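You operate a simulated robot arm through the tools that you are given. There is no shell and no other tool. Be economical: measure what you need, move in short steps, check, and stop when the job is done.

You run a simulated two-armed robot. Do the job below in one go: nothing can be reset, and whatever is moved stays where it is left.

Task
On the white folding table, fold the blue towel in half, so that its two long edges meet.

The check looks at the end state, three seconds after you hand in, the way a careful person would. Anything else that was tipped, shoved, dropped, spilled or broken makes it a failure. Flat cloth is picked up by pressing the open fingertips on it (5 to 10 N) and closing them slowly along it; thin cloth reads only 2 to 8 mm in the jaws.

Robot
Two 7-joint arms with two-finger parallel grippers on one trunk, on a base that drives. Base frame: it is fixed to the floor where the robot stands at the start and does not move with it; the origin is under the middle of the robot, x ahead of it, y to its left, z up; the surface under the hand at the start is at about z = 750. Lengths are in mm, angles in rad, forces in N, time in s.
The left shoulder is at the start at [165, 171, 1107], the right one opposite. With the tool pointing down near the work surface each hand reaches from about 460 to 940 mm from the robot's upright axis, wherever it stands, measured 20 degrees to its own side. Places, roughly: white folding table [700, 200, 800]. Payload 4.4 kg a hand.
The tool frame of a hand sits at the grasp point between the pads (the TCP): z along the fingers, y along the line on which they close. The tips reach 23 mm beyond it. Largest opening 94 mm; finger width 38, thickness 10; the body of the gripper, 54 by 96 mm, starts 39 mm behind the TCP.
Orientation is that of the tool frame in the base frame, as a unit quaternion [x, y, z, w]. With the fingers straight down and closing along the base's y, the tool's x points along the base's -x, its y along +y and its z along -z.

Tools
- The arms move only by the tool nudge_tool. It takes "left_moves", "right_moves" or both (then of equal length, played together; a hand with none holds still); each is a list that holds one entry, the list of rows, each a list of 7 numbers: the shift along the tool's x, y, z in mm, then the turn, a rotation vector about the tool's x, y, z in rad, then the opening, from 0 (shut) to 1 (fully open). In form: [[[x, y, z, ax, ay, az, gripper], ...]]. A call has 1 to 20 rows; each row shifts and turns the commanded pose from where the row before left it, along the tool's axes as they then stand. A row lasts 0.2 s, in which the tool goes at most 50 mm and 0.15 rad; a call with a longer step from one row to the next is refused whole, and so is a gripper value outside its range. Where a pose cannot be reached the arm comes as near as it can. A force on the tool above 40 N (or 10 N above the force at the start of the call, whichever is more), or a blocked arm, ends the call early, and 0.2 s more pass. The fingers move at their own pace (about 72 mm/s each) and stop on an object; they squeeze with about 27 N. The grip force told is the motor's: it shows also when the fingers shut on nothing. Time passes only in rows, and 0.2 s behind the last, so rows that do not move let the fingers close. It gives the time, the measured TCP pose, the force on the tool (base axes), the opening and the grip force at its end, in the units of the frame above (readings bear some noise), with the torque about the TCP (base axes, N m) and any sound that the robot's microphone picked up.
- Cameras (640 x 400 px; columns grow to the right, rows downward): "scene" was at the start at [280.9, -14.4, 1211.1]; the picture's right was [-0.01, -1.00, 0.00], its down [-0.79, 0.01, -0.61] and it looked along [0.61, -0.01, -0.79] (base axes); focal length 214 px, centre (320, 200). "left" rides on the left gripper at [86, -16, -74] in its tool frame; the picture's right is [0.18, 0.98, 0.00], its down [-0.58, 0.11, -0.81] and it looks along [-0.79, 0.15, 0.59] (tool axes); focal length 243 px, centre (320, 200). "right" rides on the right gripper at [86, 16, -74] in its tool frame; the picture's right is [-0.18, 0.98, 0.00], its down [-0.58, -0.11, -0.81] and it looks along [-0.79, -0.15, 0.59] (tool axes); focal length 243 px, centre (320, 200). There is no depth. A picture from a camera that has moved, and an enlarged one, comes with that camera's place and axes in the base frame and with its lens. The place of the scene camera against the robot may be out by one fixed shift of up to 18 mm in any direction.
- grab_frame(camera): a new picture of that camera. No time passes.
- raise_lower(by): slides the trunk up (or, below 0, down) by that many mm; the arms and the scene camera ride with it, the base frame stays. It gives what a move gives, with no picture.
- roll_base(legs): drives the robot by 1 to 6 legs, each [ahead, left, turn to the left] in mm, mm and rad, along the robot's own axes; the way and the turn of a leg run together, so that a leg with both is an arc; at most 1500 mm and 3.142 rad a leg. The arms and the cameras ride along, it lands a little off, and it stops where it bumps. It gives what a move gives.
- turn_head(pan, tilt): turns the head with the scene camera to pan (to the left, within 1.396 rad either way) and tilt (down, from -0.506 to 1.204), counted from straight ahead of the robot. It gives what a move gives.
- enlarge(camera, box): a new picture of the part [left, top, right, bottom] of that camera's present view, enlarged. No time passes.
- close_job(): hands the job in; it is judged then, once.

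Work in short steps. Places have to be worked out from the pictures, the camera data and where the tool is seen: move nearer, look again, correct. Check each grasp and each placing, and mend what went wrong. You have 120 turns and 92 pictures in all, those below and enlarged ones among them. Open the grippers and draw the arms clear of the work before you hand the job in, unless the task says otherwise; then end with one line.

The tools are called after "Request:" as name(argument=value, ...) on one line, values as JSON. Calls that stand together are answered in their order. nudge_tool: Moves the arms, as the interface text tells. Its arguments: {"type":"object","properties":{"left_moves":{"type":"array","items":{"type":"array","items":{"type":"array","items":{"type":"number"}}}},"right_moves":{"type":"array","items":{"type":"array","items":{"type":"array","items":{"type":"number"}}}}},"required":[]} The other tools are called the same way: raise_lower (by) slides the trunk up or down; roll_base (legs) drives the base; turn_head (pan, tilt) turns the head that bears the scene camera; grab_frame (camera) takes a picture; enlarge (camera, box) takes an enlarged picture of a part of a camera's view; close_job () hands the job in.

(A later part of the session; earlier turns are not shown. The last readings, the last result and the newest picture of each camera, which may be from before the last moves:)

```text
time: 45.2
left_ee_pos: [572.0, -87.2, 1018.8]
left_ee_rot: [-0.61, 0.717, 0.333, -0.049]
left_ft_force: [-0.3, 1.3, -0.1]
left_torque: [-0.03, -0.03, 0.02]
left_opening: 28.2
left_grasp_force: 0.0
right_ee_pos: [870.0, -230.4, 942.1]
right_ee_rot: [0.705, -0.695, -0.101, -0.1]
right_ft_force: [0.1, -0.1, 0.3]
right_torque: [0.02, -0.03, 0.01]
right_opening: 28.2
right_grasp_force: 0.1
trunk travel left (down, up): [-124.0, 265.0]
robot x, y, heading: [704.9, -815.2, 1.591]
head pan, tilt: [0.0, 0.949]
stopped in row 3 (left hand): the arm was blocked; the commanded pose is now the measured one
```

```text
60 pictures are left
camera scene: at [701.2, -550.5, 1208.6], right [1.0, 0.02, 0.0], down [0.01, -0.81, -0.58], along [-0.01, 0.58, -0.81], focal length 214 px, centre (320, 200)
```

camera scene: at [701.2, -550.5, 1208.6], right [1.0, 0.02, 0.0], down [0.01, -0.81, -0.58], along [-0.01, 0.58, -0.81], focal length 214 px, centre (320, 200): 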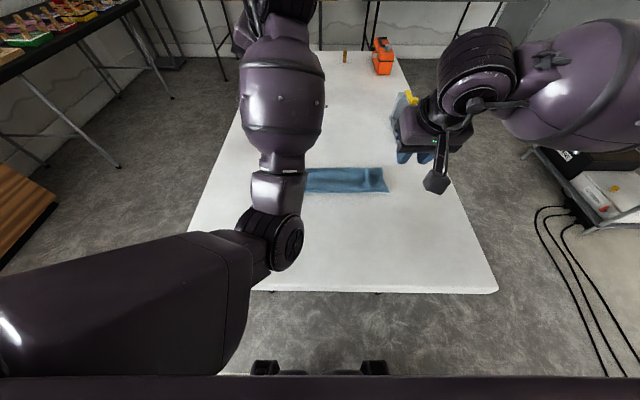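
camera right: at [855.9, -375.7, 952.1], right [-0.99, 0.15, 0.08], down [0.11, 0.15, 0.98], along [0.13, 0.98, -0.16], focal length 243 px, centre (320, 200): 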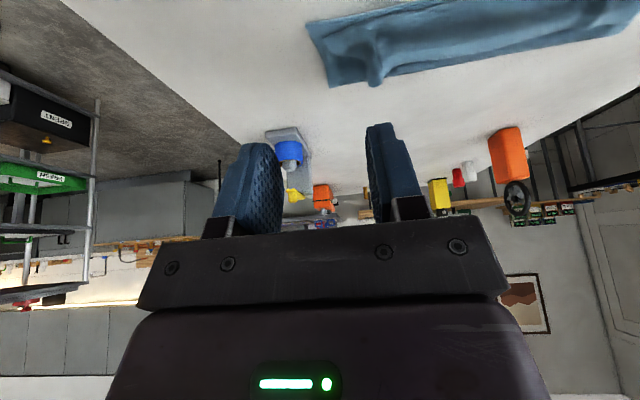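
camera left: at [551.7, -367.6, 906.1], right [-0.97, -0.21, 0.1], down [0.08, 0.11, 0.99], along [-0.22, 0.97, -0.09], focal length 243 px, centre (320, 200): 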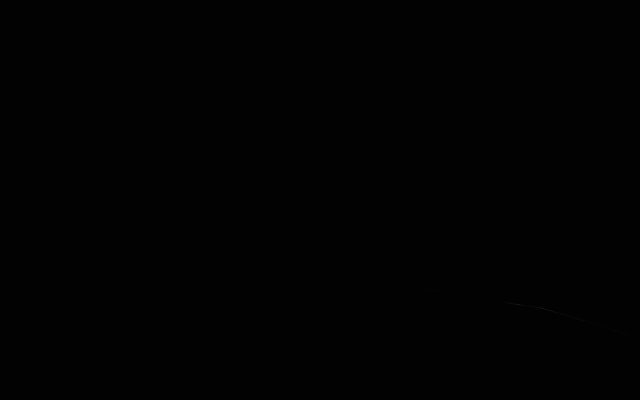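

The left elbow has swung inward. I'll extend the arm forward, high above everything, so it can straighten, and rotate it there.

Request:
nudge_tool(left_moves=[[[-27, 0, 12, 0, 0, 0, 0.3], [-27, 0, 12, 0, 0, 0, 0.3], [-27, 0, 12, 0, 0, 0, 0.3], [-27, 0, 12, 0, 0, 0, 0.3]]])

Request:
nudge_tool(left_moves=[[[0, 0, 0, 0.08, 0.06, 0.05, 0.3], [0, 0, 0, 0.08, 0.06, 0.05, 0.3], [0, 0, 0, 0.08, 0.06, 0.05, 0.3], [0, 0, 0, 0.08, 0.06, 0.05, 0.3]]])

Request:
grab_frame(camera="scene")

```text
time: 46.2
left_ee_pos: [581.1, 31.1, 1017.1]
left_ee_rot: [-0.609, 0.721, 0.329, -0.047]
left_ft_force: [-0.3, 1.0, -1.3]
left_torque: [0.0, 0.0, -0.03]
left_opening: 28.4
left_grasp_force: 0.1
right_ee_pos: [869.7, -230.8, 942.1]
right_ee_rot: [0.705, -0.695, -0.101, -0.1]
right_ft_force: [0.3, -0.6, 0.0]
right_torque: [0.03, -0.02, 0.0]
right_opening: 28.1
right_grasp_force: 0.1
trunk travel left (down, up): [-124.0, 265.0]
robot x, y, heading: [705.8, -813.6, 1.59]
head pan, tilt: [0.0, 0.949]
```

```text
time: 47.2
left_ee_pos: [581.5, 29.4, 1017.7]
left_ee_rot: [-0.568, 0.81, 0.13, -0.066]
left_ft_force: [0.0, -0.3, 0.5]
left_torque: [0.01, 0.02, 0.0]
left_opening: 28.2
left_grasp_force: 0.1
right_ee_pos: [872.5, -231.0, 942.1]
right_ee_rot: [0.705, -0.695, -0.102, -0.101]
right_ft_force: [-0.4, -0.1, 0.3]
right_torque: [0.01, 0.0, -0.01]
right_opening: 28.4
right_grasp_force: 0.2
trunk travel left (down, up): [-124.0, 265.0]
robot x, y, heading: [704.3, -815.4, 1.588]
head pan, tilt: [0.0, 0.949]
```

```text
59 pictures are left
camera scene: at [702.2, -551.0, 1208.8], right [1.0, 0.01, 0.0], down [0.01, -0.81, -0.58], along [-0.01, 0.58, -0.81], focal length 214 px, centre (320, 200)
```

scene: 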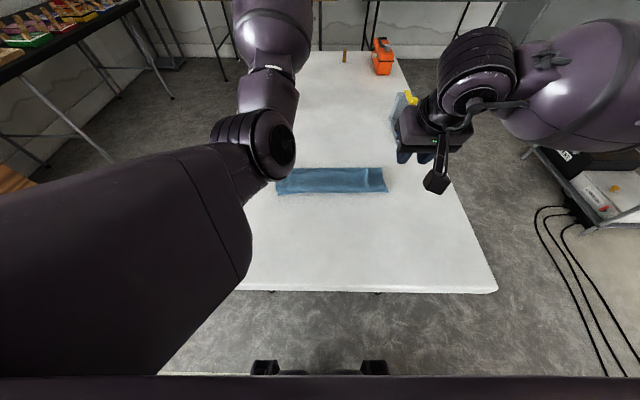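

That moves freely. I finish aligning the left tool to vertical with a computed rotation of (.28,.09,-.36), and straighten the right one too.

Request:
nudge_tool(left_moves=[[[0, 0, 0, 0.07, 0.023, -0.09, 0.3], [0, 0, 0, 0.07, 0.023, -0.09, 0.3], [0, 0, 0, 0.07, 0.023, -0.09, 0.3], [0, 0, 0, 0.07, 0.023, -0.09, 0.3]]], right_moves=[[[0, 0, 0, 0, 0.1, 0, 0.3], [0, 0, 0, 0, 0.1, 0, 0.3], [0, 0, 0, 0, 0.09, 0, 0.3], [0, 0, 0, 0, 0, 0, 0.3]]])

Request:
grab_frame(camera="scene")

```text
time: 48.2
left_ee_pos: [563.5, 34.4, 1021.9]
left_ee_rot: [0.719, -0.694, -0.023, 0.012]
left_ft_force: [-0.5, 0.2, 0.4]
left_torque: [0.02, -0.01, 0.0]
left_opening: 28.1
left_grasp_force: 0.1
right_ee_pos: [870.9, -229.7, 942.5]
right_ee_rot: [0.712, -0.702, 0.002, 0.0]
right_ft_force: [-0.3, -0.1, 0.2]
right_torque: [0.02, -0.03, 0.0]
right_opening: 28.4
right_grasp_force: 0.1
trunk travel left (down, up): [-124.0, 265.0]
robot x, y, heading: [701.9, -814.3, 1.589]
head pan, tilt: [0.0, 0.949]
```

```text
58 pictures are left
camera scene: at [702.0, -551.1, 1208.9], right [1.0, 0.02, 0.0], down [0.01, -0.81, -0.58], along [-0.01, 0.58, -0.81], focal length 214 px, centre (320, 200)
```

scene: 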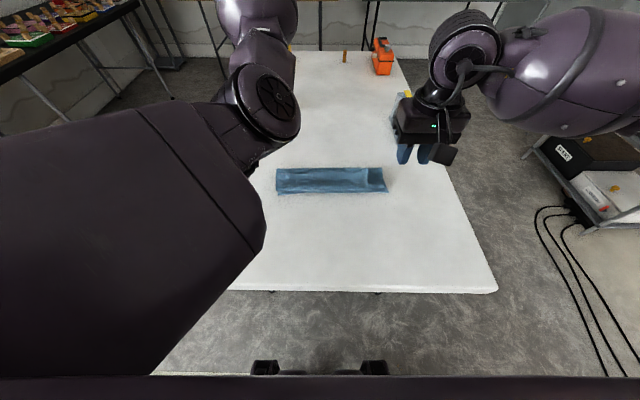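

Both tools are vertical, but the left elbow is still high. I bring the left hand back towards a home-like spot and see how the elbow settles.

Request:
nudge_tool(left_moves=[[[25, 0, 0, 0, 0, 0, 0.3], [25, 0, 0, 0, 0, 0, 0.3], [25, 0, 0, 0, 0, 0, 0.3], [25, 0, 0, 0, 0, 0, 0.3], [0, 0, 0, 0, 0, 0, 0.3]]])

Request:
grab_frame(camera="scene")

```text
time: 48.8
left_ee_pos: [496.3, 15.1, 1087.4]
left_ee_rot: [0.746, -0.656, -0.113, 0.017]
left_ft_force: [-0.7, -0.2, -0.4]
left_torque: [-0.02, -0.02, -0.01]
left_opening: 28.3
left_grasp_force: 0.0
right_ee_pos: [870.7, -230.4, 944.7]
right_ee_rot: [0.712, -0.702, 0.001, 0.0]
right_ft_force: [0.1, -0.3, -0.7]
right_torque: [0.03, -0.01, 0.0]
right_opening: 28.3
right_grasp_force: 0.0
trunk travel left (down, up): [-124.0, 265.0]
robot x, y, heading: [700.7, -815.4, 1.583]
head pan, tilt: [0.0, 0.949]
stopped in row 2 (left hand): the arm was blocked; the commanded pose is now the measured one
```

```text
57 pictures are left
camera scene: at [701.3, -551.1, 1209.0], right [1.0, 0.02, 0.0], down [0.01, -0.81, -0.58], along [-0.01, 0.58, -0.81], focal length 214 px, centre (320, 200)
```

scene: 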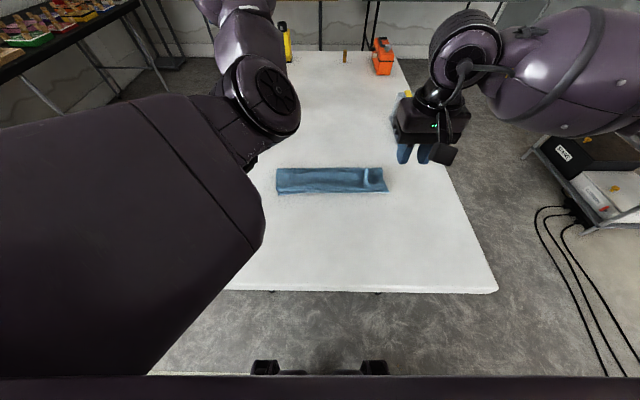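

The left upper arm is pressing near the head. I'll send the left hand outward and down, away from everything on the table, to free the elbow.

Request:
nudge_tool(left_moves=[[[-4.5, 11, 25, 0, 0, 0, 0.3], [-4.5, 11, 25, 0, 0, 0, 0.3], [-4.5, 11, 25, 0, 0, 0, 0.3], [-4.5, 11, 25, 0, 0, 0, 0.3], [0, 0, 0, 0, 0, 0, 0.3]]])

Request:
grab_frame(camera="scene")

```text
time: 50.0
left_ee_pos: [439.8, 37.4, 995.5]
left_ee_rot: [0.744, -0.659, -0.109, 0.017]
left_ft_force: [0.2, 0.8, 0.4]
left_torque: [-0.02, 0.0, 0.0]
left_opening: 28.3
left_grasp_force: 0.0
right_ee_pos: [871.5, -230.0, 942.3]
right_ee_rot: [0.711, -0.703, 0.001, 0.0]
right_ft_force: [-0.1, 0.1, 0.8]
right_torque: [0.0, -0.03, 0.0]
right_opening: 28.2
right_grasp_force: 0.1
trunk travel left (down, up): [-124.0, 265.0]
robot x, y, heading: [705.0, -818.1, 1.587]
head pan, tilt: [0.0, 0.949]
```

```text
56 pictures are left
camera scene: at [702.0, -551.0, 1208.9], right [1.0, 0.02, 0.0], down [0.01, -0.81, -0.58], along [-0.01, 0.58, -0.81], focal length 214 px, centre (320, 200)
```

scene: 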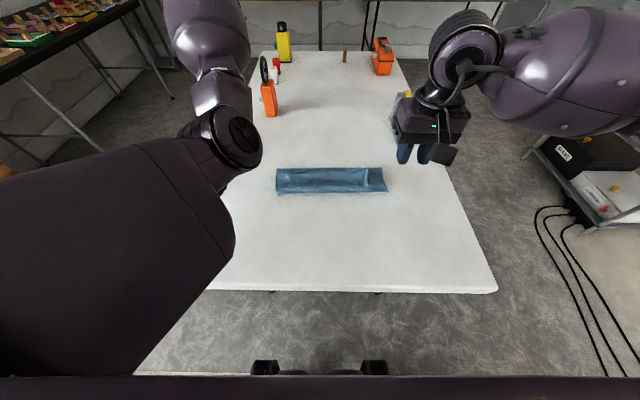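

The left arm is freeing up. Next I retract and lower it towards the home pose on the left side.

Request:
nudge_tool(left_moves=[[[24, 2, 5, 0, 0, 0, 0.3], [24, 2, 5, 0, 0, 0, 0.3], [24, 2, 5, 0, 0, 0, 0.3], [24, 2, 5, 0, 0, 0, 0.3], [24, 2, 5, 0, 0, 0, 0.3], [24, 2, 5, 0, 0, 0, 0.3]]])

Request:
grab_frame(camera="scene")

```text
time: 51.4
left_ee_pos: [347.6, -97.2, 985.7]
left_ee_rot: [0.786, -0.598, -0.153, 0.03]
left_ft_force: [-1.0, -0.1, -0.3]
left_torque: [-0.01, 0.02, 0.0]
left_opening: 28.2
left_grasp_force: 0.0
right_ee_pos: [870.3, -230.1, 941.0]
right_ee_rot: [0.712, -0.702, 0.001, 0.0]
right_ft_force: [-0.1, -0.2, 0.2]
right_torque: [0.0, -0.01, 0.0]
right_opening: 28.2
right_grasp_force: 0.2
trunk travel left (down, up): [-124.0, 265.0]
robot x, y, heading: [704.1, -815.9, 1.589]
head pan, tilt: [0.0, 0.949]
stopped in row 6 (left hand): the arm was blocked; the commanded pose is now the measured one
```

```text
55 pictures are left
camera scene: at [701.4, -550.6, 1208.7], right [1.0, 0.02, 0.0], down [0.01, -0.81, -0.58], along [-0.01, 0.58, -0.81], focal length 214 px, centre (320, 200)
```

scene: 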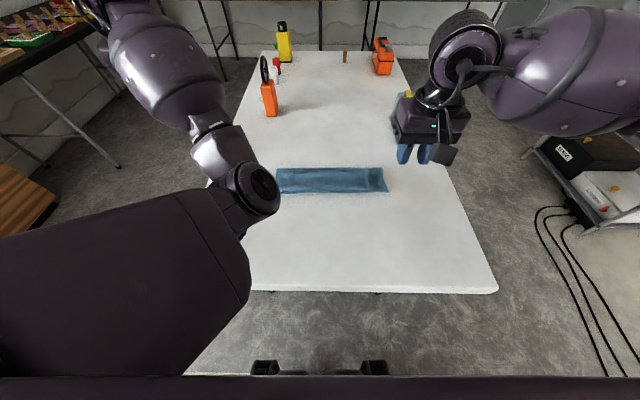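

Rolling the fingers inward should swing the left elbow up and back outward. First I extend again to a free spot, then roll.

Request:
nudge_tool(left_moves=[[[-21, -23, -5, 0, 0, 0, 0.3], [-21, -23, -5, 0, 0, 0, 0.3], [-21, -23, -5, 0, 0, 0, 0.3], [-21, -23, -5, 0, 0, 0, 0.3], [-21, -18, -5, 0, 0, 0, 0.3], [0, 0, 0, 0.12, 0, 0, 0.3], [0, 0, 0, 0.12, 0, 0, 0.3], [0, 0, 0, 0.12, 0, 0, 0.3], [0, 0, 0, 0.12, 0, 0, 0.3], [0, 0, 0, 0.12, 0, 0, 0.3], [0, 0, 0, 0.12, 0, 0, 0.3]]])

Request:
grab_frame(camera="scene")

```text
time: 53.8
left_ee_pos: [437.0, 30.6, 1003.1]
left_ee_rot: [0.745, -0.615, 0.07, -0.249]
left_ft_force: [0.0, 0.2, 0.1]
left_torque: [0.02, 0.0, 0.01]
left_opening: 28.1
left_grasp_force: 0.2
right_ee_pos: [871.5, -229.4, 941.7]
right_ee_rot: [0.712, -0.702, 0.003, 0.001]
right_ft_force: [0.1, 0.3, -0.1]
right_torque: [-0.02, 0.02, 0.01]
right_opening: 28.0
right_grasp_force: 0.2
trunk travel left (down, up): [-124.0, 265.0]
robot x, y, heading: [707.3, -818.3, 1.585]
head pan, tilt: [0.0, 0.949]
```

```text
54 pictures are left
camera scene: at [701.8, -550.6, 1208.7], right [1.0, 0.02, 0.0], down [0.01, -0.81, -0.58], along [-0.01, 0.58, -0.81], focal length 214 px, centre (320, 200)
```

scene: 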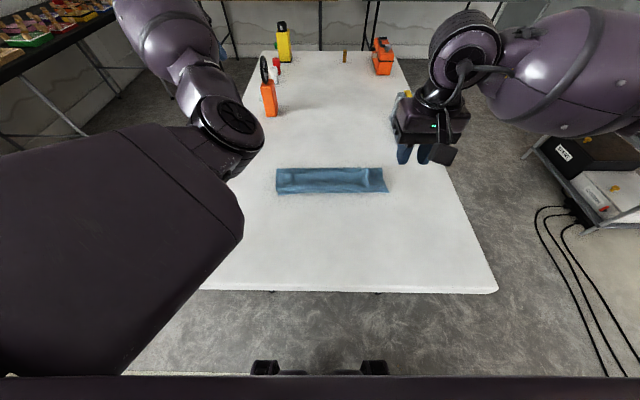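

The elbow is coming up as hoped, so I continue the roll.

Request:
nudge_tool(left_moves=[[[0, 0, 0, 0.14, 0, 0, 0.3], [0, 0, 0, 0.14, 0, 0, 0.3], [0, 0, 0, 0.14, 0, 0, 0.3], [0, 0, 0, 0.14, 0, 0, 0.3], [0, 0, 0, 0.14, 0, 0, 0.3], [0, 0, 0, 0.14, 0, 0, 0.3]]])

Request:
grab_frame(camera="scene")

```text
time: 55.1
left_ee_pos: [440.0, 31.1, 1002.6]
left_ee_rot: [0.576, -0.534, 0.317, -0.531]
left_ft_force: [-0.7, 0.2, 0.7]
left_torque: [0.01, -0.01, 0.01]
left_opening: 28.2
left_grasp_force: 0.0
right_ee_pos: [870.5, -230.4, 942.1]
right_ee_rot: [0.712, -0.702, 0.002, 0.001]
right_ft_force: [-0.3, 0.1, -0.3]
right_torque: [-0.03, 0.01, 0.0]
right_opening: 28.3
right_grasp_force: 0.1
trunk travel left (down, up): [-124.0, 265.0]
robot x, y, heading: [704.9, -814.7, 1.588]
head pan, tilt: [0.0, 0.949]
```

```text
53 pictures are left
camera scene: at [701.2, -550.0, 1208.3], right [1.0, 0.02, 0.0], down [0.01, -0.81, -0.58], along [-0.01, 0.58, -0.81], focal length 214 px, centre (320, 200)
```

scene: 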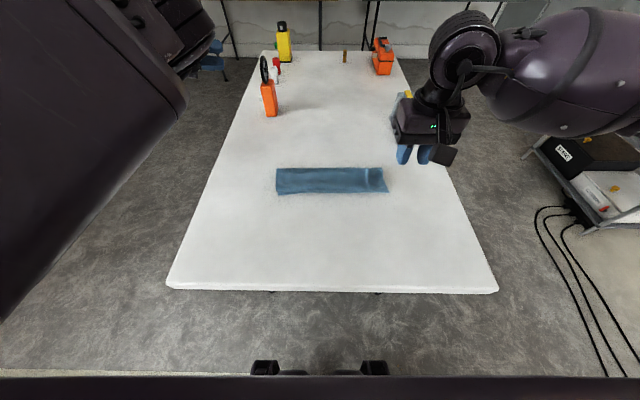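

The elbow has swung up to the outer side. I roll a little further and retract.

Request:
nudge_tool(left_moves=[[[0, 0, 0, 0.14, 0, 0, 0.3], [0, 0, 0, 0.14, 0, 0, 0.3], [30, 2, -7, 0, 0, 0, 0.3], [30, 2, -7, 0, 0, 0, 0.3], [30, 2, -7, 0, 0, 0, 0.3], [30, 2, -7, 0, 0, 0, 0.3], [30, 2, -7, 0, 0, 0, 0.3], [0, 0, 0, 0, 0, 0, 0.3]]])

Request:
grab_frame(camera="scene")

```text
time: 57.0
left_ee_pos: [459.7, 32.2, 966.5]
left_ee_rot: [-0.5, 0.484, -0.386, 0.606]
left_ft_force: [0.9, -0.1, -1.0]
left_torque: [0.0, 0.04, -0.02]
left_opening: 28.2
left_grasp_force: 0.1
left hand out of reach, approached as far as the arm can: row 2, 3, 4, 5, 6, 7
right_ee_pos: [870.6, -229.9, 942.1]
right_ee_rot: [0.712, -0.702, 0.002, 0.001]
right_ft_force: [-0.3, 0.6, -0.7]
right_torque: [0.01, 0.0, 0.01]
right_opening: 28.2
right_grasp_force: 0.0
trunk travel left (down, up): [-124.0, 265.0]
robot x, y, heading: [705.4, -814.0, 1.587]
head pan, tilt: [0.0, 0.949]
```

```text
52 pictures are left
camera scene: at [701.8, -550.7, 1208.7], right [1.0, 0.02, 0.0], down [0.01, -0.81, -0.58], along [-0.01, 0.58, -0.81], focal length 214 px, centre (320, 200)
```

scene: 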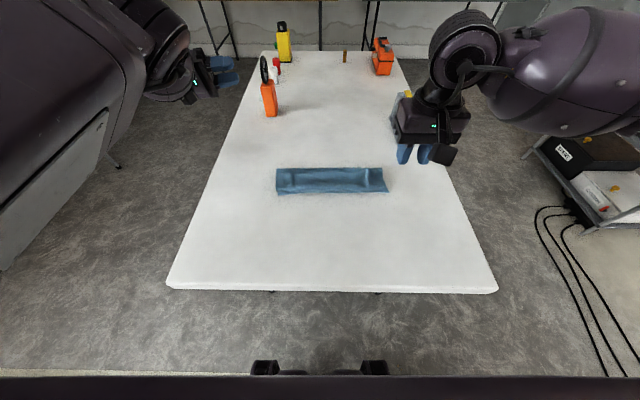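

The elbow is now outside. Next I roll the left tool back to vertical over free space.

Request:
nudge_tool(left_moves=[[[0, 0, 0, -0.14, 0, 0, 0.3], [0, 0, 0, -0.14, 0, 0, 0.3], [0, 0, 0, -0.14, 0, 0, 0.3], [0, 0, 0, -0.14, 0, 0, 0.3], [0, 0, 0, -0.14, 0, 0, 0.3], [0, 0, 0, -0.14, 0, 0, 0.3]]])

Request:
grab_frame(camera="scene")

```text
time: 58.5
left_ee_pos: [372.7, 29.8, 977.7]
left_ee_rot: [0.737, -0.548, 0.133, -0.372]
left_ft_force: [0.1, 0.7, -0.2]
left_torque: [0.0, 0.0, -0.02]
left_opening: 28.0
left_grasp_force: 0.0
right_ee_pos: [871.0, -229.8, 942.0]
right_ee_rot: [0.711, -0.703, 0.002, 0.0]
right_ft_force: [-1.4, -1.0, 0.2]
right_torque: [-0.01, -0.03, -0.02]
right_opening: 28.1
right_grasp_force: 0.0
trunk travel left (down, up): [-124.0, 265.0]
robot x, y, heading: [702.8, -812.6, 1.587]
head pan, tilt: [0.0, 0.949]
stopped in row 6 (left hand): the arm was blocked; the commanded pose is now the measured one
```

```text
51 pictures are left
camera scene: at [701.2, -550.5, 1208.6], right [1.0, 0.02, 0.0], down [0.01, -0.81, -0.58], along [-0.01, 0.58, -0.81], focal length 214 px, centre (320, 200)
```

scene: 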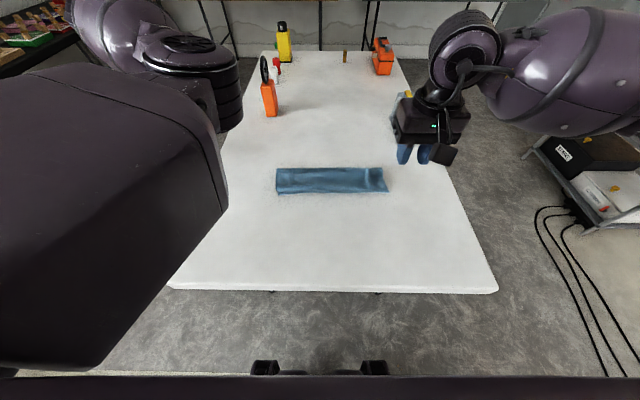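

Unrolling brings the elbow back up, so I stop fighting the left arm and leave it parked off to the side. I'll finish with the right arm, strafing left so it is centred on the towel.

Request:
roll_base(legs=[[0, 100, 0]])

Request:
enlarge(camera="scene", box=[280, 120, 472, 240])

```text
time: 60.1
left_ee_pos: [272.5, 29.1, 978.1]
left_ee_rot: [0.737, -0.548, 0.132, -0.373]
left_ft_force: [-0.3, 0.4, -0.8]
left_torque: [-0.04, -0.03, -0.01]
left_opening: 28.2
left_grasp_force: 0.1
right_ee_pos: [769.5, -231.3, 942.8]
right_ee_rot: [0.713, -0.701, 0.002, 0.0]
right_ft_force: [0.1, 0.2, -0.6]
right_torque: [0.01, 0.0, 0.0]
right_opening: 28.2
right_grasp_force: 0.1
trunk travel left (down, up): [-124.0, 265.0]
robot x, y, heading: [609.3, -813.8, 1.589]
head pan, tilt: [0.0, 0.949]
```

```text
3.33 times, centred on (376, 180) of scene
camera zoom: at [601.5, -552.1, 1208.6], right [1.0, 0.02, 0.0], down [0.01, -0.81, -0.58], along [-0.01, 0.58, -0.81], focal length 715 px, centre (133, 267)
```

zoom: 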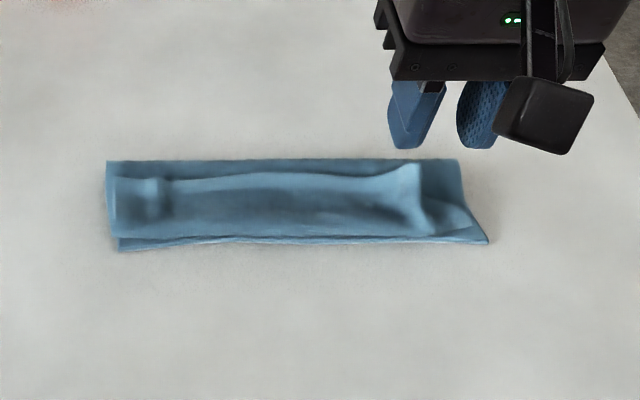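

The rolled-back flap spans y≈-185 to -130. I'll press the closed fingertips on it near its free edge and drag it towards me, starting at the middle.

Request:
nudge_tool(right_moves=[[[-20, 12, 20, 0, 0, 0, 0], [-20, 12, 25, 0, 0, 0, 0], [-20, 12, 30, 0, 0, 0, 0], [-20, 13, 30, 0, 0, 0, 0], [0, 0, 25, 0, 0, 0, 0], [0, 0, 8, 0, 0, 0, 0], [0, 0, 0, 0, 0, 0, 0]]])

Request:
grab_frame(camera="right")

Request:
enlarge(camera="scene", box=[280, 120, 472, 240])

```text
time: 61.7
left_ee_pos: [272.0, 26.8, 978.6]
left_ee_rot: [0.737, -0.549, 0.131, -0.372]
left_ft_force: [-0.1, -0.5, 0.1]
left_torque: [0.0, -0.01, 0.0]
left_opening: 28.4
left_grasp_force: 0.0
right_ee_pos: [719.4, -153.7, 802.2]
right_ee_rot: [0.712, -0.702, 0.001, 0.0]
right_ft_force: [-0.3, -0.4, 0.3]
right_torque: [-0.01, -0.02, 0.0]
right_opening: 0.0
right_grasp_force: 26.6
trunk travel left (down, up): [-124.0, 265.0]
robot x, y, heading: [607.1, -816.9, 1.586]
head pan, tilt: [0.0, 0.949]
```

```text
49 pictures are left
camera right: at [704.1, -239.8, 877.2], right [-0.99, 0.17, 0.0], down [0.1, 0.59, 0.8], along [0.14, 0.79, -0.59], focal length 243 px, centre (320, 200)
```

right: 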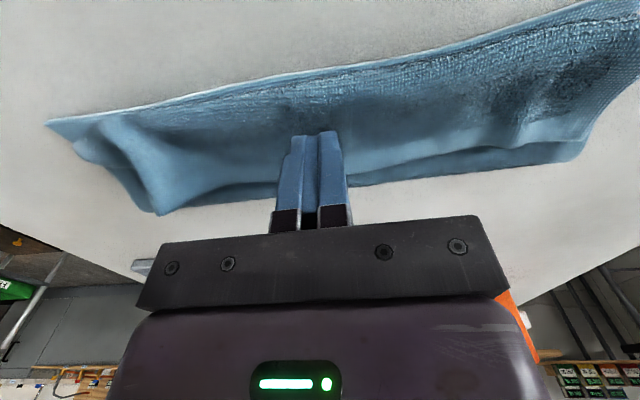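

```text
3.33 times, centred on (376, 180) of scene
camera zoom: at [601.8, -552.2, 1208.7], right [1.0, 0.02, 0.0], down [0.01, -0.81, -0.58], along [-0.01, 0.58, -0.81], focal length 715 px, centre (133, 267)
```

zoom: 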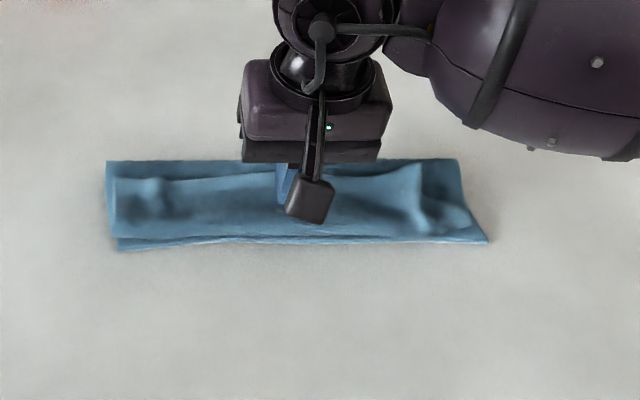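

The hem's free edge is at about y=-119 and the bend is nearer me. I shift 8 mm towards that edge and press down to contact.

Request:
nudge_tool(right_moves=[[[-8, 0, 4, 0, 0, 0, 0], [0, 0, 5, 0, 0, 0, 0], [0, 0, 3, 0, 0, 0, 0], [0, 0, 0, 0, 0, 0, 0]]])

```text
time: 62.7
left_ee_pos: [271.2, 27.9, 979.2]
left_ee_rot: [0.737, -0.548, 0.132, -0.372]
left_ft_force: [0.3, 0.5, -0.4]
left_torque: [0.01, 0.07, 0.0]
left_opening: 28.2
left_grasp_force: 0.0
right_ee_pos: [720.6, -146.1, 791.3]
right_ee_rot: [0.713, -0.702, 0.001, 0.001]
right_ft_force: [-0.4, -0.1, 0.1]
right_torque: [-0.01, 0.03, 0.01]
right_opening: 0.0
right_grasp_force: 26.8
trunk travel left (down, up): [-124.0, 265.0]
robot x, y, heading: [602.7, -817.3, 1.587]
head pan, tilt: [0.0, 0.949]
```

Still no contact, so I step down further.

Request:
nudge_tool(right_moves=[[[0, 0, 3, 0, 0, 0, 0], [0, 0, 2, 0, 0, 0, 0], [0, 0, 0, 0, 0, 0, 0]]])

```text
time: 63.5
left_ee_pos: [272.1, 26.9, 978.4]
left_ee_rot: [0.737, -0.549, 0.132, -0.373]
left_ft_force: [0.4, 0.0, 0.3]
left_torque: [0.01, 0.02, 0.02]
left_opening: 28.4
left_grasp_force: 0.0
right_ee_pos: [720.3, -145.9, 785.8]
right_ee_rot: [0.713, -0.701, 0.003, 0.001]
right_ft_force: [-0.4, 0.0, -0.1]
right_torque: [0.02, 0.01, 0.04]
right_opening: 0.0
right_grasp_force: 26.8
trunk travel left (down, up): [-124.0, 265.0]
robot x, y, heading: [604.2, -816.7, 1.581]
head pan, tilt: [0.0, 0.949]
```

Request:
nudge_tool(right_moves=[[[0, 0, 2, 0, 0, 0, 0], [0, 0, 1.5, 0, 0, 0, 0], [0, 0, 0, 0, 0, 0, 0]]])

```text
time: 64.3
left_ee_pos: [271.1, 27.5, 978.6]
left_ee_rot: [0.737, -0.548, 0.132, -0.373]
left_ft_force: [0.1, 0.8, 0.0]
left_torque: [-0.01, 0.03, -0.01]
left_opening: 27.9
left_grasp_force: 0.1
right_ee_pos: [720.8, -145.7, 782.9]
right_ee_rot: [0.712, -0.702, 0.0, 0.001]
right_ft_force: [-0.3, 0.5, 4.5]
right_torque: [0.02, 0.0, 0.0]
right_opening: 0.2
right_grasp_force: 26.5
trunk travel left (down, up): [-124.0, 265.0]
robot x, y, heading: [604.3, -815.0, 1.589]
head pan, tilt: [0.0, 0.949]
```

I have 4.5 N of contact. I drag 50 mm towards me in small steps.

Request:
nudge_tool(right_moves=[[[5, 0, 0.3, 0, 0, 0, 0], [8, 0, 0, 0, 0, 0, 0], [8, 0, 0, 0, 0, 0, 0], [8, 0, 0, 0, 0, 0, 0], [8, 0, 0, 0, 0, 0, 0], [8, 0, 0, 0, 0, 0, 0]]])

Request:
grab_frame(camera="right")

Request:
enlarge(camera="scene", box=[280, 120, 472, 240])

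```text
time: 65.7
left_ee_pos: [272.5, 27.5, 977.7]
left_ee_rot: [0.737, -0.548, 0.132, -0.372]
left_ft_force: [-0.6, -0.7, 0.0]
left_torque: [-0.02, -0.01, 0.01]
left_opening: 28.3
left_grasp_force: 0.0
right_ee_pos: [720.9, -191.7, 783.3]
right_ee_rot: [0.712, -0.702, 0.002, 0.001]
right_ft_force: [0.8, 0.9, 3.3]
right_torque: [0.01, 0.0, 0.02]
right_opening: 0.0
right_grasp_force: 27.5
trunk travel left (down, up): [-124.0, 265.0]
robot x, y, heading: [604.8, -817.4, 1.584]
head pan, tilt: [0.0, 0.949]
```

```text
47 pictures are left
camera right: at [706.2, -277.3, 858.1], right [-0.99, 0.17, 0.0], down [0.1, 0.59, 0.8], along [0.14, 0.79, -0.59], focal length 243 px, centre (320, 200)
```

right: 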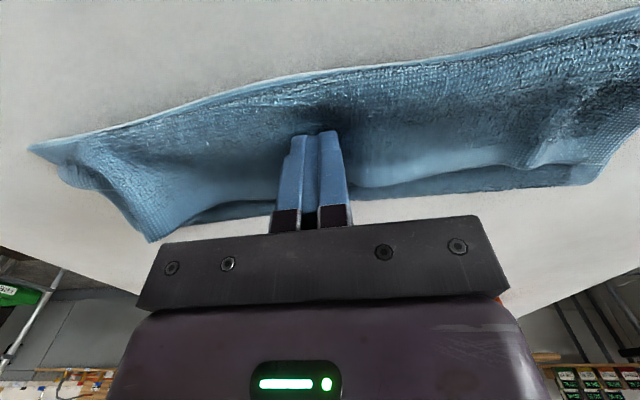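

```text
3.33 times, centred on (376, 180) of scene
camera zoom: at [601.8, -552.4, 1208.7], right [1.0, 0.02, 0.0], down [0.01, -0.81, -0.58], along [-0.01, 0.58, -0.81], focal length 715 px, centre (133, 267)
```

zoom: 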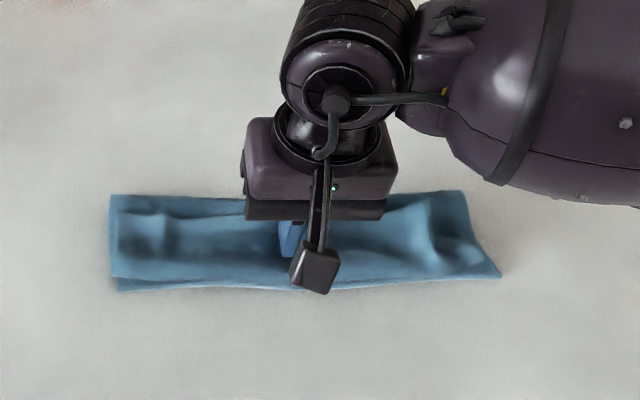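

Dragging slid the whole towel ~35 mm instead of unrolling it, so cloth-on-cloth friction is too high. I'll grip the flap's edge, lift it taut, lean it over towards me and let it fall flat rather than setting it down. First I lift and measure.

Request:
nudge_tool(right_moves=[[[0, 0, -25, 0, 0, 0, 0], [0, -30, -35, 0, 0, 0, 0.3], [0, -35, -30, 0, 0, 0, 0.5], [0, -35, 0, 0, 0, 0, 0.5], [0, -35, 0, 0, 0, 0, 0.5]]])

Request:
enlarge(camera="scene", box=[290, 150, 450, 250])

Request:
grab_frame(camera="right")

```text
time: 66.9
left_ee_pos: [272.9, 26.8, 979.6]
left_ee_rot: [0.737, -0.548, 0.131, -0.373]
left_ft_force: [0.3, -0.7, -1.3]
left_torque: [0.03, 0.0, 0.02]
left_opening: 28.0
left_grasp_force: 0.0
right_ee_pos: [857.3, -188.0, 875.1]
right_ee_rot: [0.713, -0.701, 0.002, 0.0]
right_ft_force: [1.1, -0.3, -0.9]
right_torque: [-0.01, 0.01, -0.03]
right_opening: 47.3
right_grasp_force: 0.0
trunk travel left (down, up): [-124.0, 265.0]
robot x, y, heading: [607.6, -815.6, 1.589]
head pan, tilt: [0.0, 0.949]
```

```text
4.00 times, centred on (370, 200) of scene
camera zoom: at [602.3, -552.6, 1208.9], right [1.0, 0.02, 0.0], down [0.01, -0.81, -0.58], along [-0.01, 0.58, -0.81], focal length 858 px, centre (120, 200)
```

zoom: 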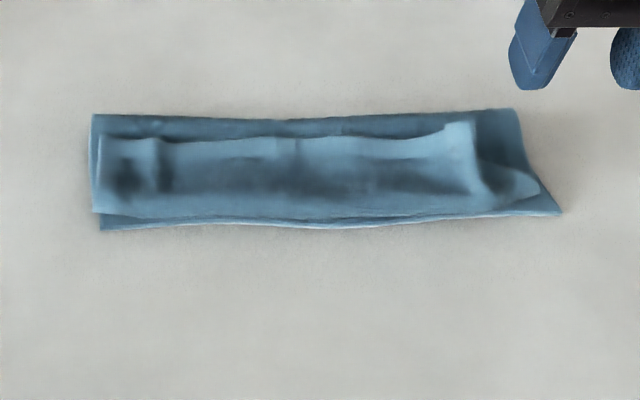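

```text
44 pictures are left
camera right: at [841.4, -273.8, 949.3], right [-0.99, 0.17, 0.0], down [0.1, 0.59, 0.8], along [0.14, 0.79, -0.59], focal length 243 px, centre (320, 200)
```

right: 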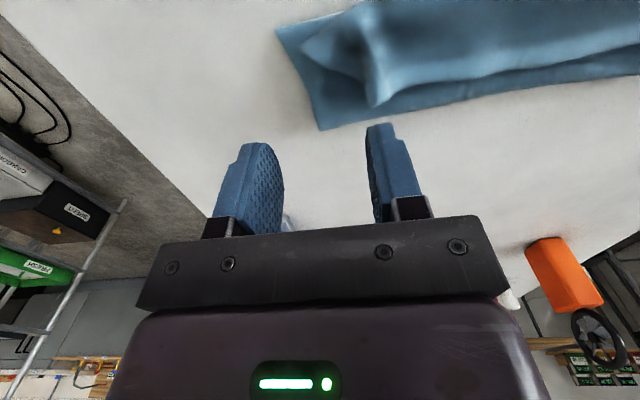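

Near edge is at y≈-241, fold at ≈-150 and flap edge at ≈-170. I move over the middle of the flap's edge and check with the hand camera.

Request:
nudge_tool(right_moves=[[[-3, 30, 10, 0, 0, 0, 0.4], [-3, 35, 10, 0, 0, 0, 0.4], [-3, 36, 15, 0, 0, 0, 0.4], [-3, 36, 20, 0, 0, 0, 0.4], [0, 0, 17, 0, 0, 0, 0.4], [0, 0, 0, 0, 0, 0, 0.4]]])

Request:
grab_frame(camera="right")

```text
time: 68.3
left_ee_pos: [271.1, 26.8, 977.9]
left_ee_rot: [0.737, -0.549, 0.131, -0.372]
left_ft_force: [0.5, 1.7, -1.3]
left_torque: [-0.02, -0.02, 0.01]
left_opening: 27.8
left_grasp_force: 0.0
right_ee_pos: [719.0, -178.0, 799.7]
right_ee_rot: [0.713, -0.701, 0.002, 0.001]
right_ft_force: [-0.6, -0.2, 0.3]
right_torque: [0.0, 0.01, 0.05]
right_opening: 37.6
right_grasp_force: 0.1
trunk travel left (down, up): [-124.0, 265.0]
robot x, y, heading: [604.3, -817.1, 1.589]
head pan, tilt: [0.0, 0.949]
```

```text
43 pictures are left
camera right: at [703.1, -264.5, 874.6], right [-0.99, 0.17, 0.0], down [0.1, 0.59, 0.8], along [0.14, 0.79, -0.59], focal length 243 px, centre (320, 200)
```

right: 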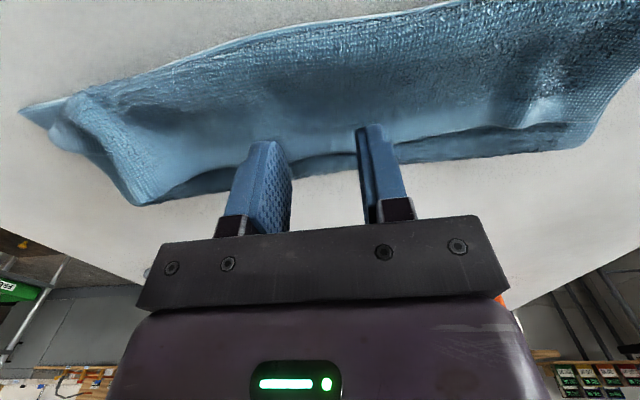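

The flap edge is at y≈-166. I shift slightly, then descend to contact.

Request:
nudge_tool(right_moves=[[[-5, 0, 6, 0, 0, 0, 0.4], [0, 0, 5, 0, 0, 0, 0.4], [0, 0, 3, 0, 0, 0, 0.4], [0, 0, 2, 0, 0, 0, 0.4], [0, 0, 0, 0, 0, 0, 0.4]]])

```text
time: 69.5
left_ee_pos: [271.6, 27.4, 978.4]
left_ee_rot: [0.737, -0.549, 0.131, -0.372]
left_ft_force: [-0.5, 0.7, 0.1]
left_torque: [0.01, 0.0, 0.02]
left_opening: 28.3
left_grasp_force: 0.0
right_ee_pos: [719.3, -172.7, 785.2]
right_ee_rot: [0.713, -0.701, 0.001, 0.0]
right_ft_force: [-0.2, 0.1, 1.5]
right_torque: [0.01, -0.02, -0.04]
right_opening: 37.8
right_grasp_force: 0.1
trunk travel left (down, up): [-124.0, 265.0]
robot x, y, heading: [603.9, -818.7, 1.586]
head pan, tilt: [0.0, 0.949]
```

Light contact. I press 1.5 mm more, then close slowly and lift a little to see what I have.

Request:
nudge_tool(right_moves=[[[0, 0, 1.5, 0, 0, 0, 0.4], [0, 0, 0, 0, 0, 0, 0.36], [0, 0, 0, 0, 0, 0, 0.32], [0, 0, 0, 0, 0, 0, 0.28], [0, 0, 0, 0, 0, 0, 0.24], [0, 0, 0, 0, 0, 0, 0.2], [0, 0, 0, 0, 0, 0, 0.16], [0, 0, 0, 0, 0, 0, 0.12], [0, 0, 0, 0, 0, 0, 0.08], [0, 0, 0, 0, 0, 0, 0.04], [0, 0, 0, 0, 0, 0, 0], [0, 0, 0, 0, 0, 0, 0], [0, 0, 0, 0, 0, 0, 0]]])

Request:
grab_frame(camera="right")

```text
time: 72.3
left_ee_pos: [272.0, 28.0, 979.0]
left_ee_rot: [0.737, -0.548, 0.131, -0.373]
left_ft_force: [-0.4, 0.1, -0.4]
left_torque: [0.04, 0.01, -0.01]
left_opening: 28.1
left_grasp_force: 0.1
right_ee_pos: [718.7, -172.6, 783.8]
right_ee_rot: [0.712, -0.702, 0.002, 0.0]
right_ft_force: [-0.7, -0.6, 4.6]
right_torque: [0.0, -0.03, -0.02]
right_opening: 9.6
right_grasp_force: 26.9
trunk travel left (down, up): [-124.0, 265.0]
robot x, y, heading: [605.8, -819.6, 1.584]
head pan, tilt: [0.0, 0.949]
```

```text
42 pictures are left
camera right: at [703.4, -259.4, 858.7], right [-0.99, 0.17, 0.0], down [0.1, 0.59, 0.8], along [0.14, 0.79, -0.59], focal length 243 px, centre (320, 200)
```

right: 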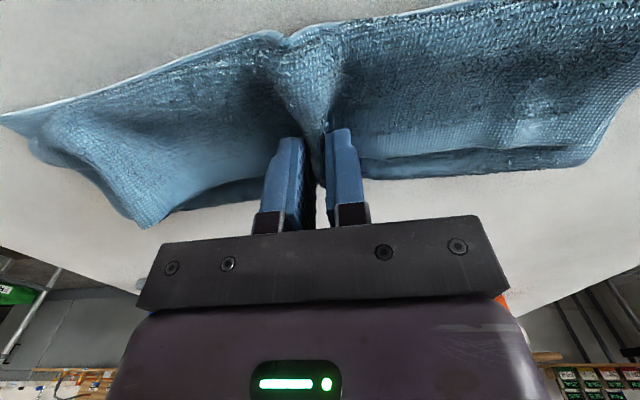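

The jaws read 9.6 mm, so more than one layer may be caught. I lift 40 mm to see.

Request:
nudge_tool(right_moves=[[[0, 0, -15, 0, 0, 0, 0], [0, 0, -15, 0, 0, 0, 0], [0, 0, -15, 0, 0, 0, 0], [0, 0, 0, 0, 0, 0, 0]]])

Request:
grab_frame(camera="right")

Request:
enlarge(camera="scene", box=[290, 150, 450, 250])

```text
time: 73.3
left_ee_pos: [271.9, 27.3, 978.2]
left_ee_rot: [0.737, -0.548, 0.131, -0.373]
left_ft_force: [-0.3, -0.3, 0.5]
left_torque: [0.02, -0.01, -0.01]
left_opening: 28.1
left_grasp_force: 0.0
right_ee_pos: [720.3, -172.7, 829.2]
right_ee_rot: [0.713, -0.701, 0.002, 0.001]
right_ft_force: [0.8, -0.1, 0.3]
right_torque: [-0.01, 0.03, 0.01]
right_opening: 9.4
right_grasp_force: 27.1
trunk travel left (down, up): [-124.0, 265.0]
robot x, y, heading: [606.4, -818.9, 1.584]
head pan, tilt: [0.0, 0.949]
```

```text
41 pictures are left
camera right: at [704.0, -258.8, 903.2], right [-0.99, 0.17, 0.0], down [0.1, 0.59, 0.8], along [0.14, 0.79, -0.59], focal length 243 px, centre (320, 200)
```

right: 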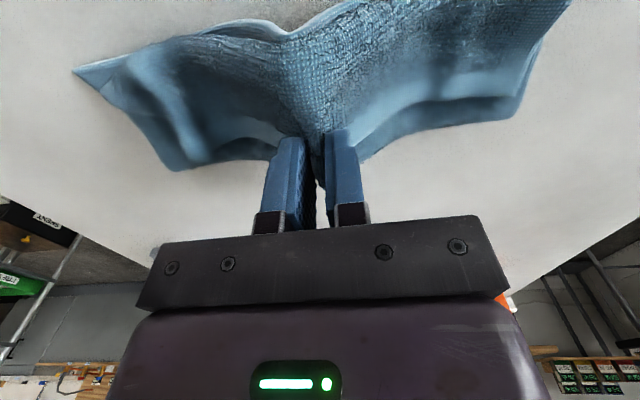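

```text
4.00 times, centred on (370, 200) of scene
camera zoom: at [601.9, -551.9, 1208.5], right [1.0, 0.02, 0.0], down [0.01, -0.81, -0.58], along [-0.01, 0.58, -0.81], focal length 858 px, centre (120, 200)
```

zoom: 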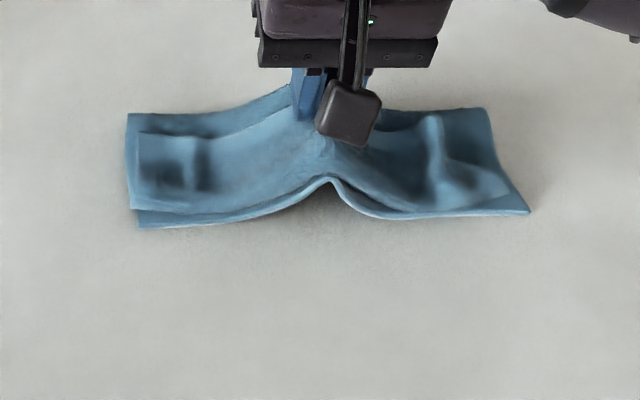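

It has caught all the layers. I set it back down and release; the old pinch ridges standing up in the flap at both ends offer a single-layer grip instead.

Request:
nudge_tool(right_moves=[[[0, 0, 15, 0, 0, 0, 0], [0, 0, 15, 0, 0, 0, 0], [0, 0, 12, 0, 0, 0, 0], [0, 0, 0, 0, 0, 0, 0.1], [0, 0, 0, 0, 0, 0, 0.25], [0, 0, 0, 0, 0, 0, 0.45], [0, 0, -20, 0, 0, 0, 0.45], [0, 0, -40, 0, 0, 0, 0.45], [0, -35, -30, 0, 0, 0, 0.45], [0, -35, 0, 0, 0, 0, 0.45], [0, -35, 0, 0, 0, 0, 0.45]]])

Request:
enlarge(camera="scene", box=[290, 150, 450, 250])

Request:
grab_frame(camera="right")

```text
time: 75.7
left_ee_pos: [272.7, 27.6, 980.6]
left_ee_rot: [0.738, -0.547, 0.132, -0.372]
left_ft_force: [0.3, 0.8, 0.3]
left_torque: [-0.02, 0.02, -0.03]
left_opening: 28.2
left_grasp_force: 0.0
right_ee_pos: [825.5, -168.7, 876.2]
right_ee_rot: [0.712, -0.702, 0.001, 0.001]
right_ft_force: [0.3, 0.0, 0.1]
right_torque: [0.03, 0.01, -0.04]
right_opening: 42.2
right_grasp_force: 0.0
trunk travel left (down, up): [-124.0, 265.0]
robot x, y, heading: [608.4, -817.7, 1.584]
head pan, tilt: [0.0, 0.949]
```

```text
4.00 times, centred on (370, 200) of scene
camera zoom: at [602.3, -552.5, 1208.8], right [1.0, 0.02, 0.0], down [0.01, -0.81, -0.58], along [-0.01, 0.58, -0.81], focal length 858 px, centre (120, 200)
```

zoom: 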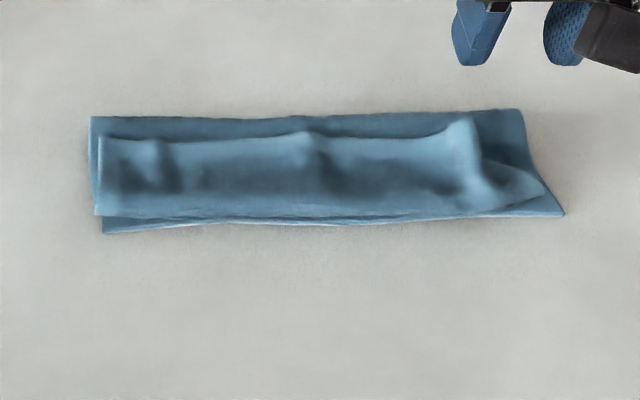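

```text
38 pictures are left
camera right: at [809.5, -256.0, 950.0], right [-0.99, 0.17, 0.0], down [0.1, 0.59, 0.8], along [0.14, 0.79, -0.59], focal length 243 px, centre (320, 200)
```

right: 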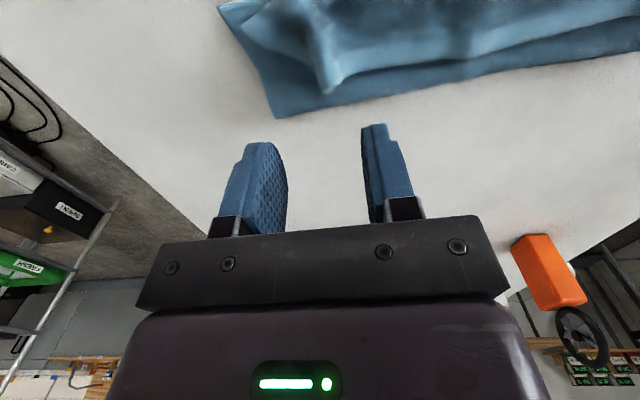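

The right ridge stands up at about (825, -165). I lower to straddle it with the tips just above the layers below.

Request:
nudge_tool(right_moves=[[[3, 0, 30, 0, 0, 0, 0.45], [0, 0, 30, 0, 0, 0, 0.45], [0, 0, 20, 0, 0, 0, 0.45], [0, 0, 6, 0, 0, 0, 0.45], [0, 0, 0, 0, 0, 0, 0.45]]])

Request:
enlarge(camera="right", box=[160, 20, 480, 220])

```text
time: 76.9
left_ee_pos: [271.2, 27.9, 977.3]
left_ee_rot: [0.738, -0.547, 0.132, -0.372]
left_ft_force: [0.4, 0.5, -0.7]
left_torque: [-0.03, 0.0, 0.02]
left_opening: 28.0
left_grasp_force: 0.1
right_ee_pos: [824.5, -174.9, 790.7]
right_ee_rot: [0.713, -0.701, 0.002, 0.0]
right_ft_force: [-0.4, -0.2, 0.0]
right_torque: [-0.01, 0.02, 0.01]
right_opening: 42.2
right_grasp_force: 0.1
trunk travel left (down, up): [-124.0, 265.0]
robot x, y, heading: [609.3, -817.9, 1.581]
head pan, tilt: [0.0, 0.949]
```

```text
2.00 times, centred on (320, 120) of right
camera zoom: at [808.1, -260.6, 865.9], right [-0.99, 0.17, 0.0], down [0.1, 0.59, 0.8], along [0.14, 0.79, -0.59], focal length 485 px, centre (320, 360)
```

zoom: 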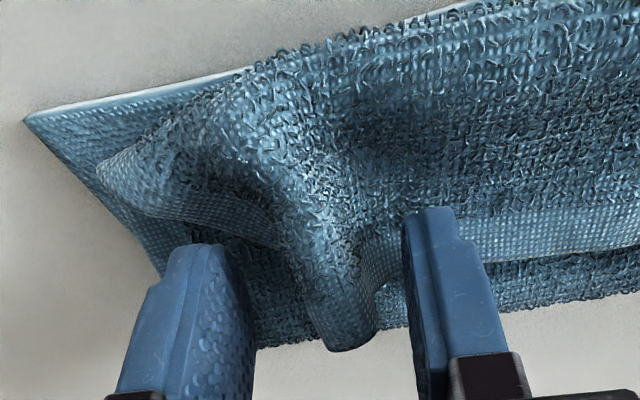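

The ridge is nicely between the fingers. I lower 3 mm and close gently.

Request:
nudge_tool(right_moves=[[[0, 0, 3, 0, 0, 0, 0.45], [0, 0, 0, 0, 0, 0, 0.35], [0, 0, 0, 0, 0, 0, 0.25], [0, 0, 0, 0, 0, 0, 0.18], [0, 0, 0, 0, 0, 0, 0.12], [0, 0, 0, 0, 0, 0, 0.06], [0, 0, 0, 0, 0, 0, 0], [0, 0, 0, 0, 0, 0, 0], [0, 0, -12, 0, 0, 0, 0], [0, 0, -15, 0, 0, 0, 0], [0, 0, 0, 0, 0, 0, 0]]])

Request:
grab_frame(camera="right")

```text
time: 79.3
left_ee_pos: [272.6, 27.5, 976.8]
left_ee_rot: [0.737, -0.548, 0.132, -0.373]
left_ft_force: [-0.1, 0.5, 0.4]
left_torque: [0.02, 0.01, 0.02]
left_opening: 28.1
left_grasp_force: 0.0
right_ee_pos: [824.0, -173.5, 816.0]
right_ee_rot: [0.713, -0.701, 0.002, 0.0]
right_ft_force: [-0.1, -0.5, 0.0]
right_torque: [0.0, -0.02, 0.02]
right_opening: 5.6
right_grasp_force: 26.9
trunk travel left (down, up): [-124.0, 265.0]
robot x, y, heading: [608.2, -817.5, 1.585]
head pan, tilt: [0.0, 0.949]
```

```text
36 pictures are left
camera right: at [807.7, -259.9, 890.8], right [-0.99, 0.17, 0.0], down [0.1, 0.59, 0.8], along [0.14, 0.79, -0.59], focal length 243 px, centre (320, 200)
```

right: 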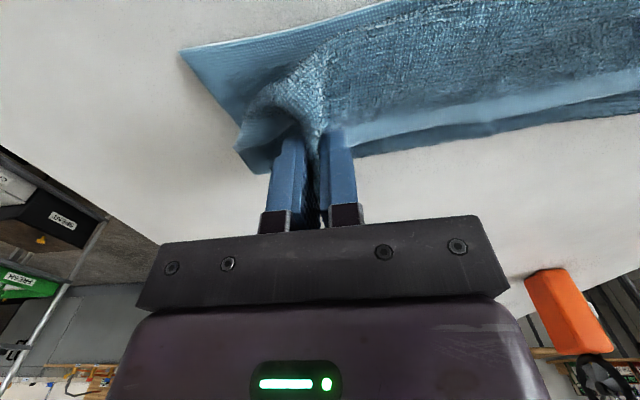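

Only the flap is held this time (5.6 mm), and the bottom layer stays flat. I lift it upright over the wanted fold line, then lean it towards me with a moderate tilt.

Request:
nudge_tool(right_moves=[[[-18, 0, -16, 0, 0, 0, 0], [-18, 0, -16, 0, 0, 0, 0], [-18, 0, -16, 0, 0, 0, 0], [0, 0, 0, 0, 0, 0, 0], [15, 0, 6, 0, -0.12, 0, 0], [15.6, 0, 4.2, 0, -0.12, 0, 0], [16, 0, 2.3, 0, -0.12, 0, 0], [16.1, 0, 0.3, 0, -0.12, 0, 0], [16.1, 0, -1.6, 0, -0.12, 0, 0], [0, 0, 0, 0, 0, 0, 0]]])

Request:
enlarge(camera="scene", box=[290, 130, 482, 250])

Request:
grab_frame(camera="right")

```text
time: 81.5
left_ee_pos: [272.4, 29.0, 978.4]
left_ee_rot: [0.737, -0.548, 0.132, -0.372]
left_ft_force: [0.4, -0.1, 0.8]
left_torque: [0.01, 0.01, -0.01]
left_opening: 28.1
left_grasp_force: 0.2
right_ee_pos: [824.2, -194.0, 833.0]
right_ee_rot: [0.681, -0.67, -0.209, -0.207]
right_ft_force: [-0.5, -0.4, -0.5]
right_torque: [-0.01, -0.02, -0.01]
right_opening: 5.3
right_grasp_force: 27.3
trunk travel left (down, up): [-124.0, 265.0]
robot x, y, heading: [604.8, -814.6, 1.585]
head pan, tilt: [0.0, 0.949]
```

```text
3.33 times, centred on (386, 190) of scene
camera zoom: at [601.8, -552.0, 1208.6], right [1.0, 0.02, 0.0], down [0.01, -0.81, -0.58], along [-0.01, 0.58, -0.81], focal length 715 px, centre (100, 233)
```

zoom: 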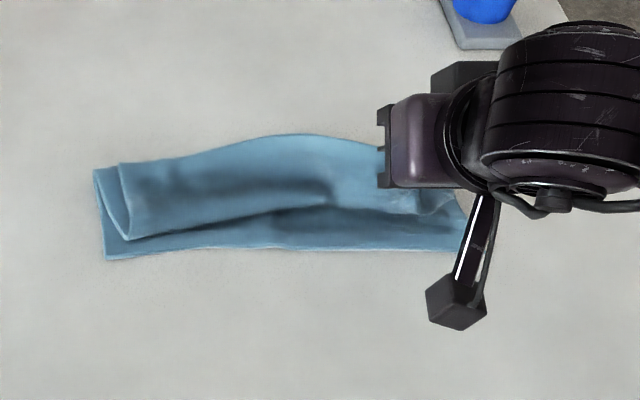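

```text
34 pictures are left
camera right: at [808.8, -308.5, 845.3], right [-0.99, 0.14, 0.1], down [0.11, 0.03, 0.99], along [0.13, 0.99, -0.04], focal length 243 px, centre (320, 200)
```

right: 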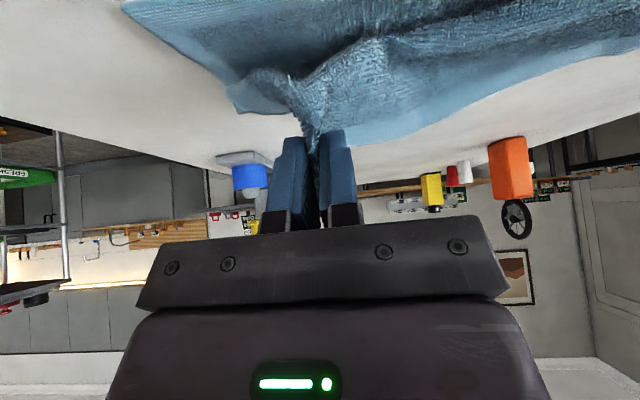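

The cloth is inclined towards me from the fold. I let go here so it drops flat, then back off and look.

Request:
nudge_tool(right_moves=[[[0, 0, 0, 0, 0, 0, 0.6], [0, 0, 0, 0, 0, 0, 0.6], [0, 0, -15, 0, 0, 0, 0.6], [0, 0, -25, 0, 0.12, 0, 0.6], [0, 0, -25, 0, 0.12, 0, 0.6], [0, 0, -25, 0, 0.12, 0, 0.6], [0, 0, -10, 0, 0.12, 0, 0.6], [0, 0, 0, 0, 0.12, 0, 0.6], [-30, -20, 0, 0, 0, 0, 0.6], [-30, -20, 0, 0, 0, 0, 0.6]]])

Request:
enlarge(camera="scene", box=[290, 130, 482, 250])

```text
time: 83.7
left_ee_pos: [272.6, 28.3, 977.1]
left_ee_rot: [0.737, -0.548, 0.131, -0.372]
left_ft_force: [0.1, 0.4, -0.2]
left_torque: [-0.01, -0.03, -0.01]
left_opening: 28.2
left_grasp_force: 0.0
right_ee_pos: [863.2, -178.1, 921.1]
right_ee_rot: [0.713, -0.701, 0.002, 0.001]
right_ft_force: [-0.2, 0.3, -0.9]
right_torque: [0.02, 0.0, -0.03]
right_opening: 56.7
right_grasp_force: 0.1
trunk travel left (down, up): [-124.0, 265.0]
robot x, y, heading: [604.6, -815.1, 1.587]
head pan, tilt: [0.0, 0.949]
```

```text
3.33 times, centred on (386, 190) of scene
camera zoom: at [601.9, -551.7, 1208.4], right [1.0, 0.02, 0.0], down [0.01, -0.81, -0.58], along [-0.01, 0.58, -0.81], focal length 715 px, centre (100, 233)
```

zoom: 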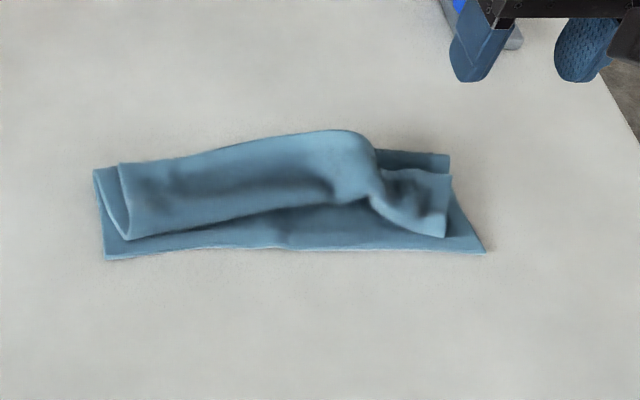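

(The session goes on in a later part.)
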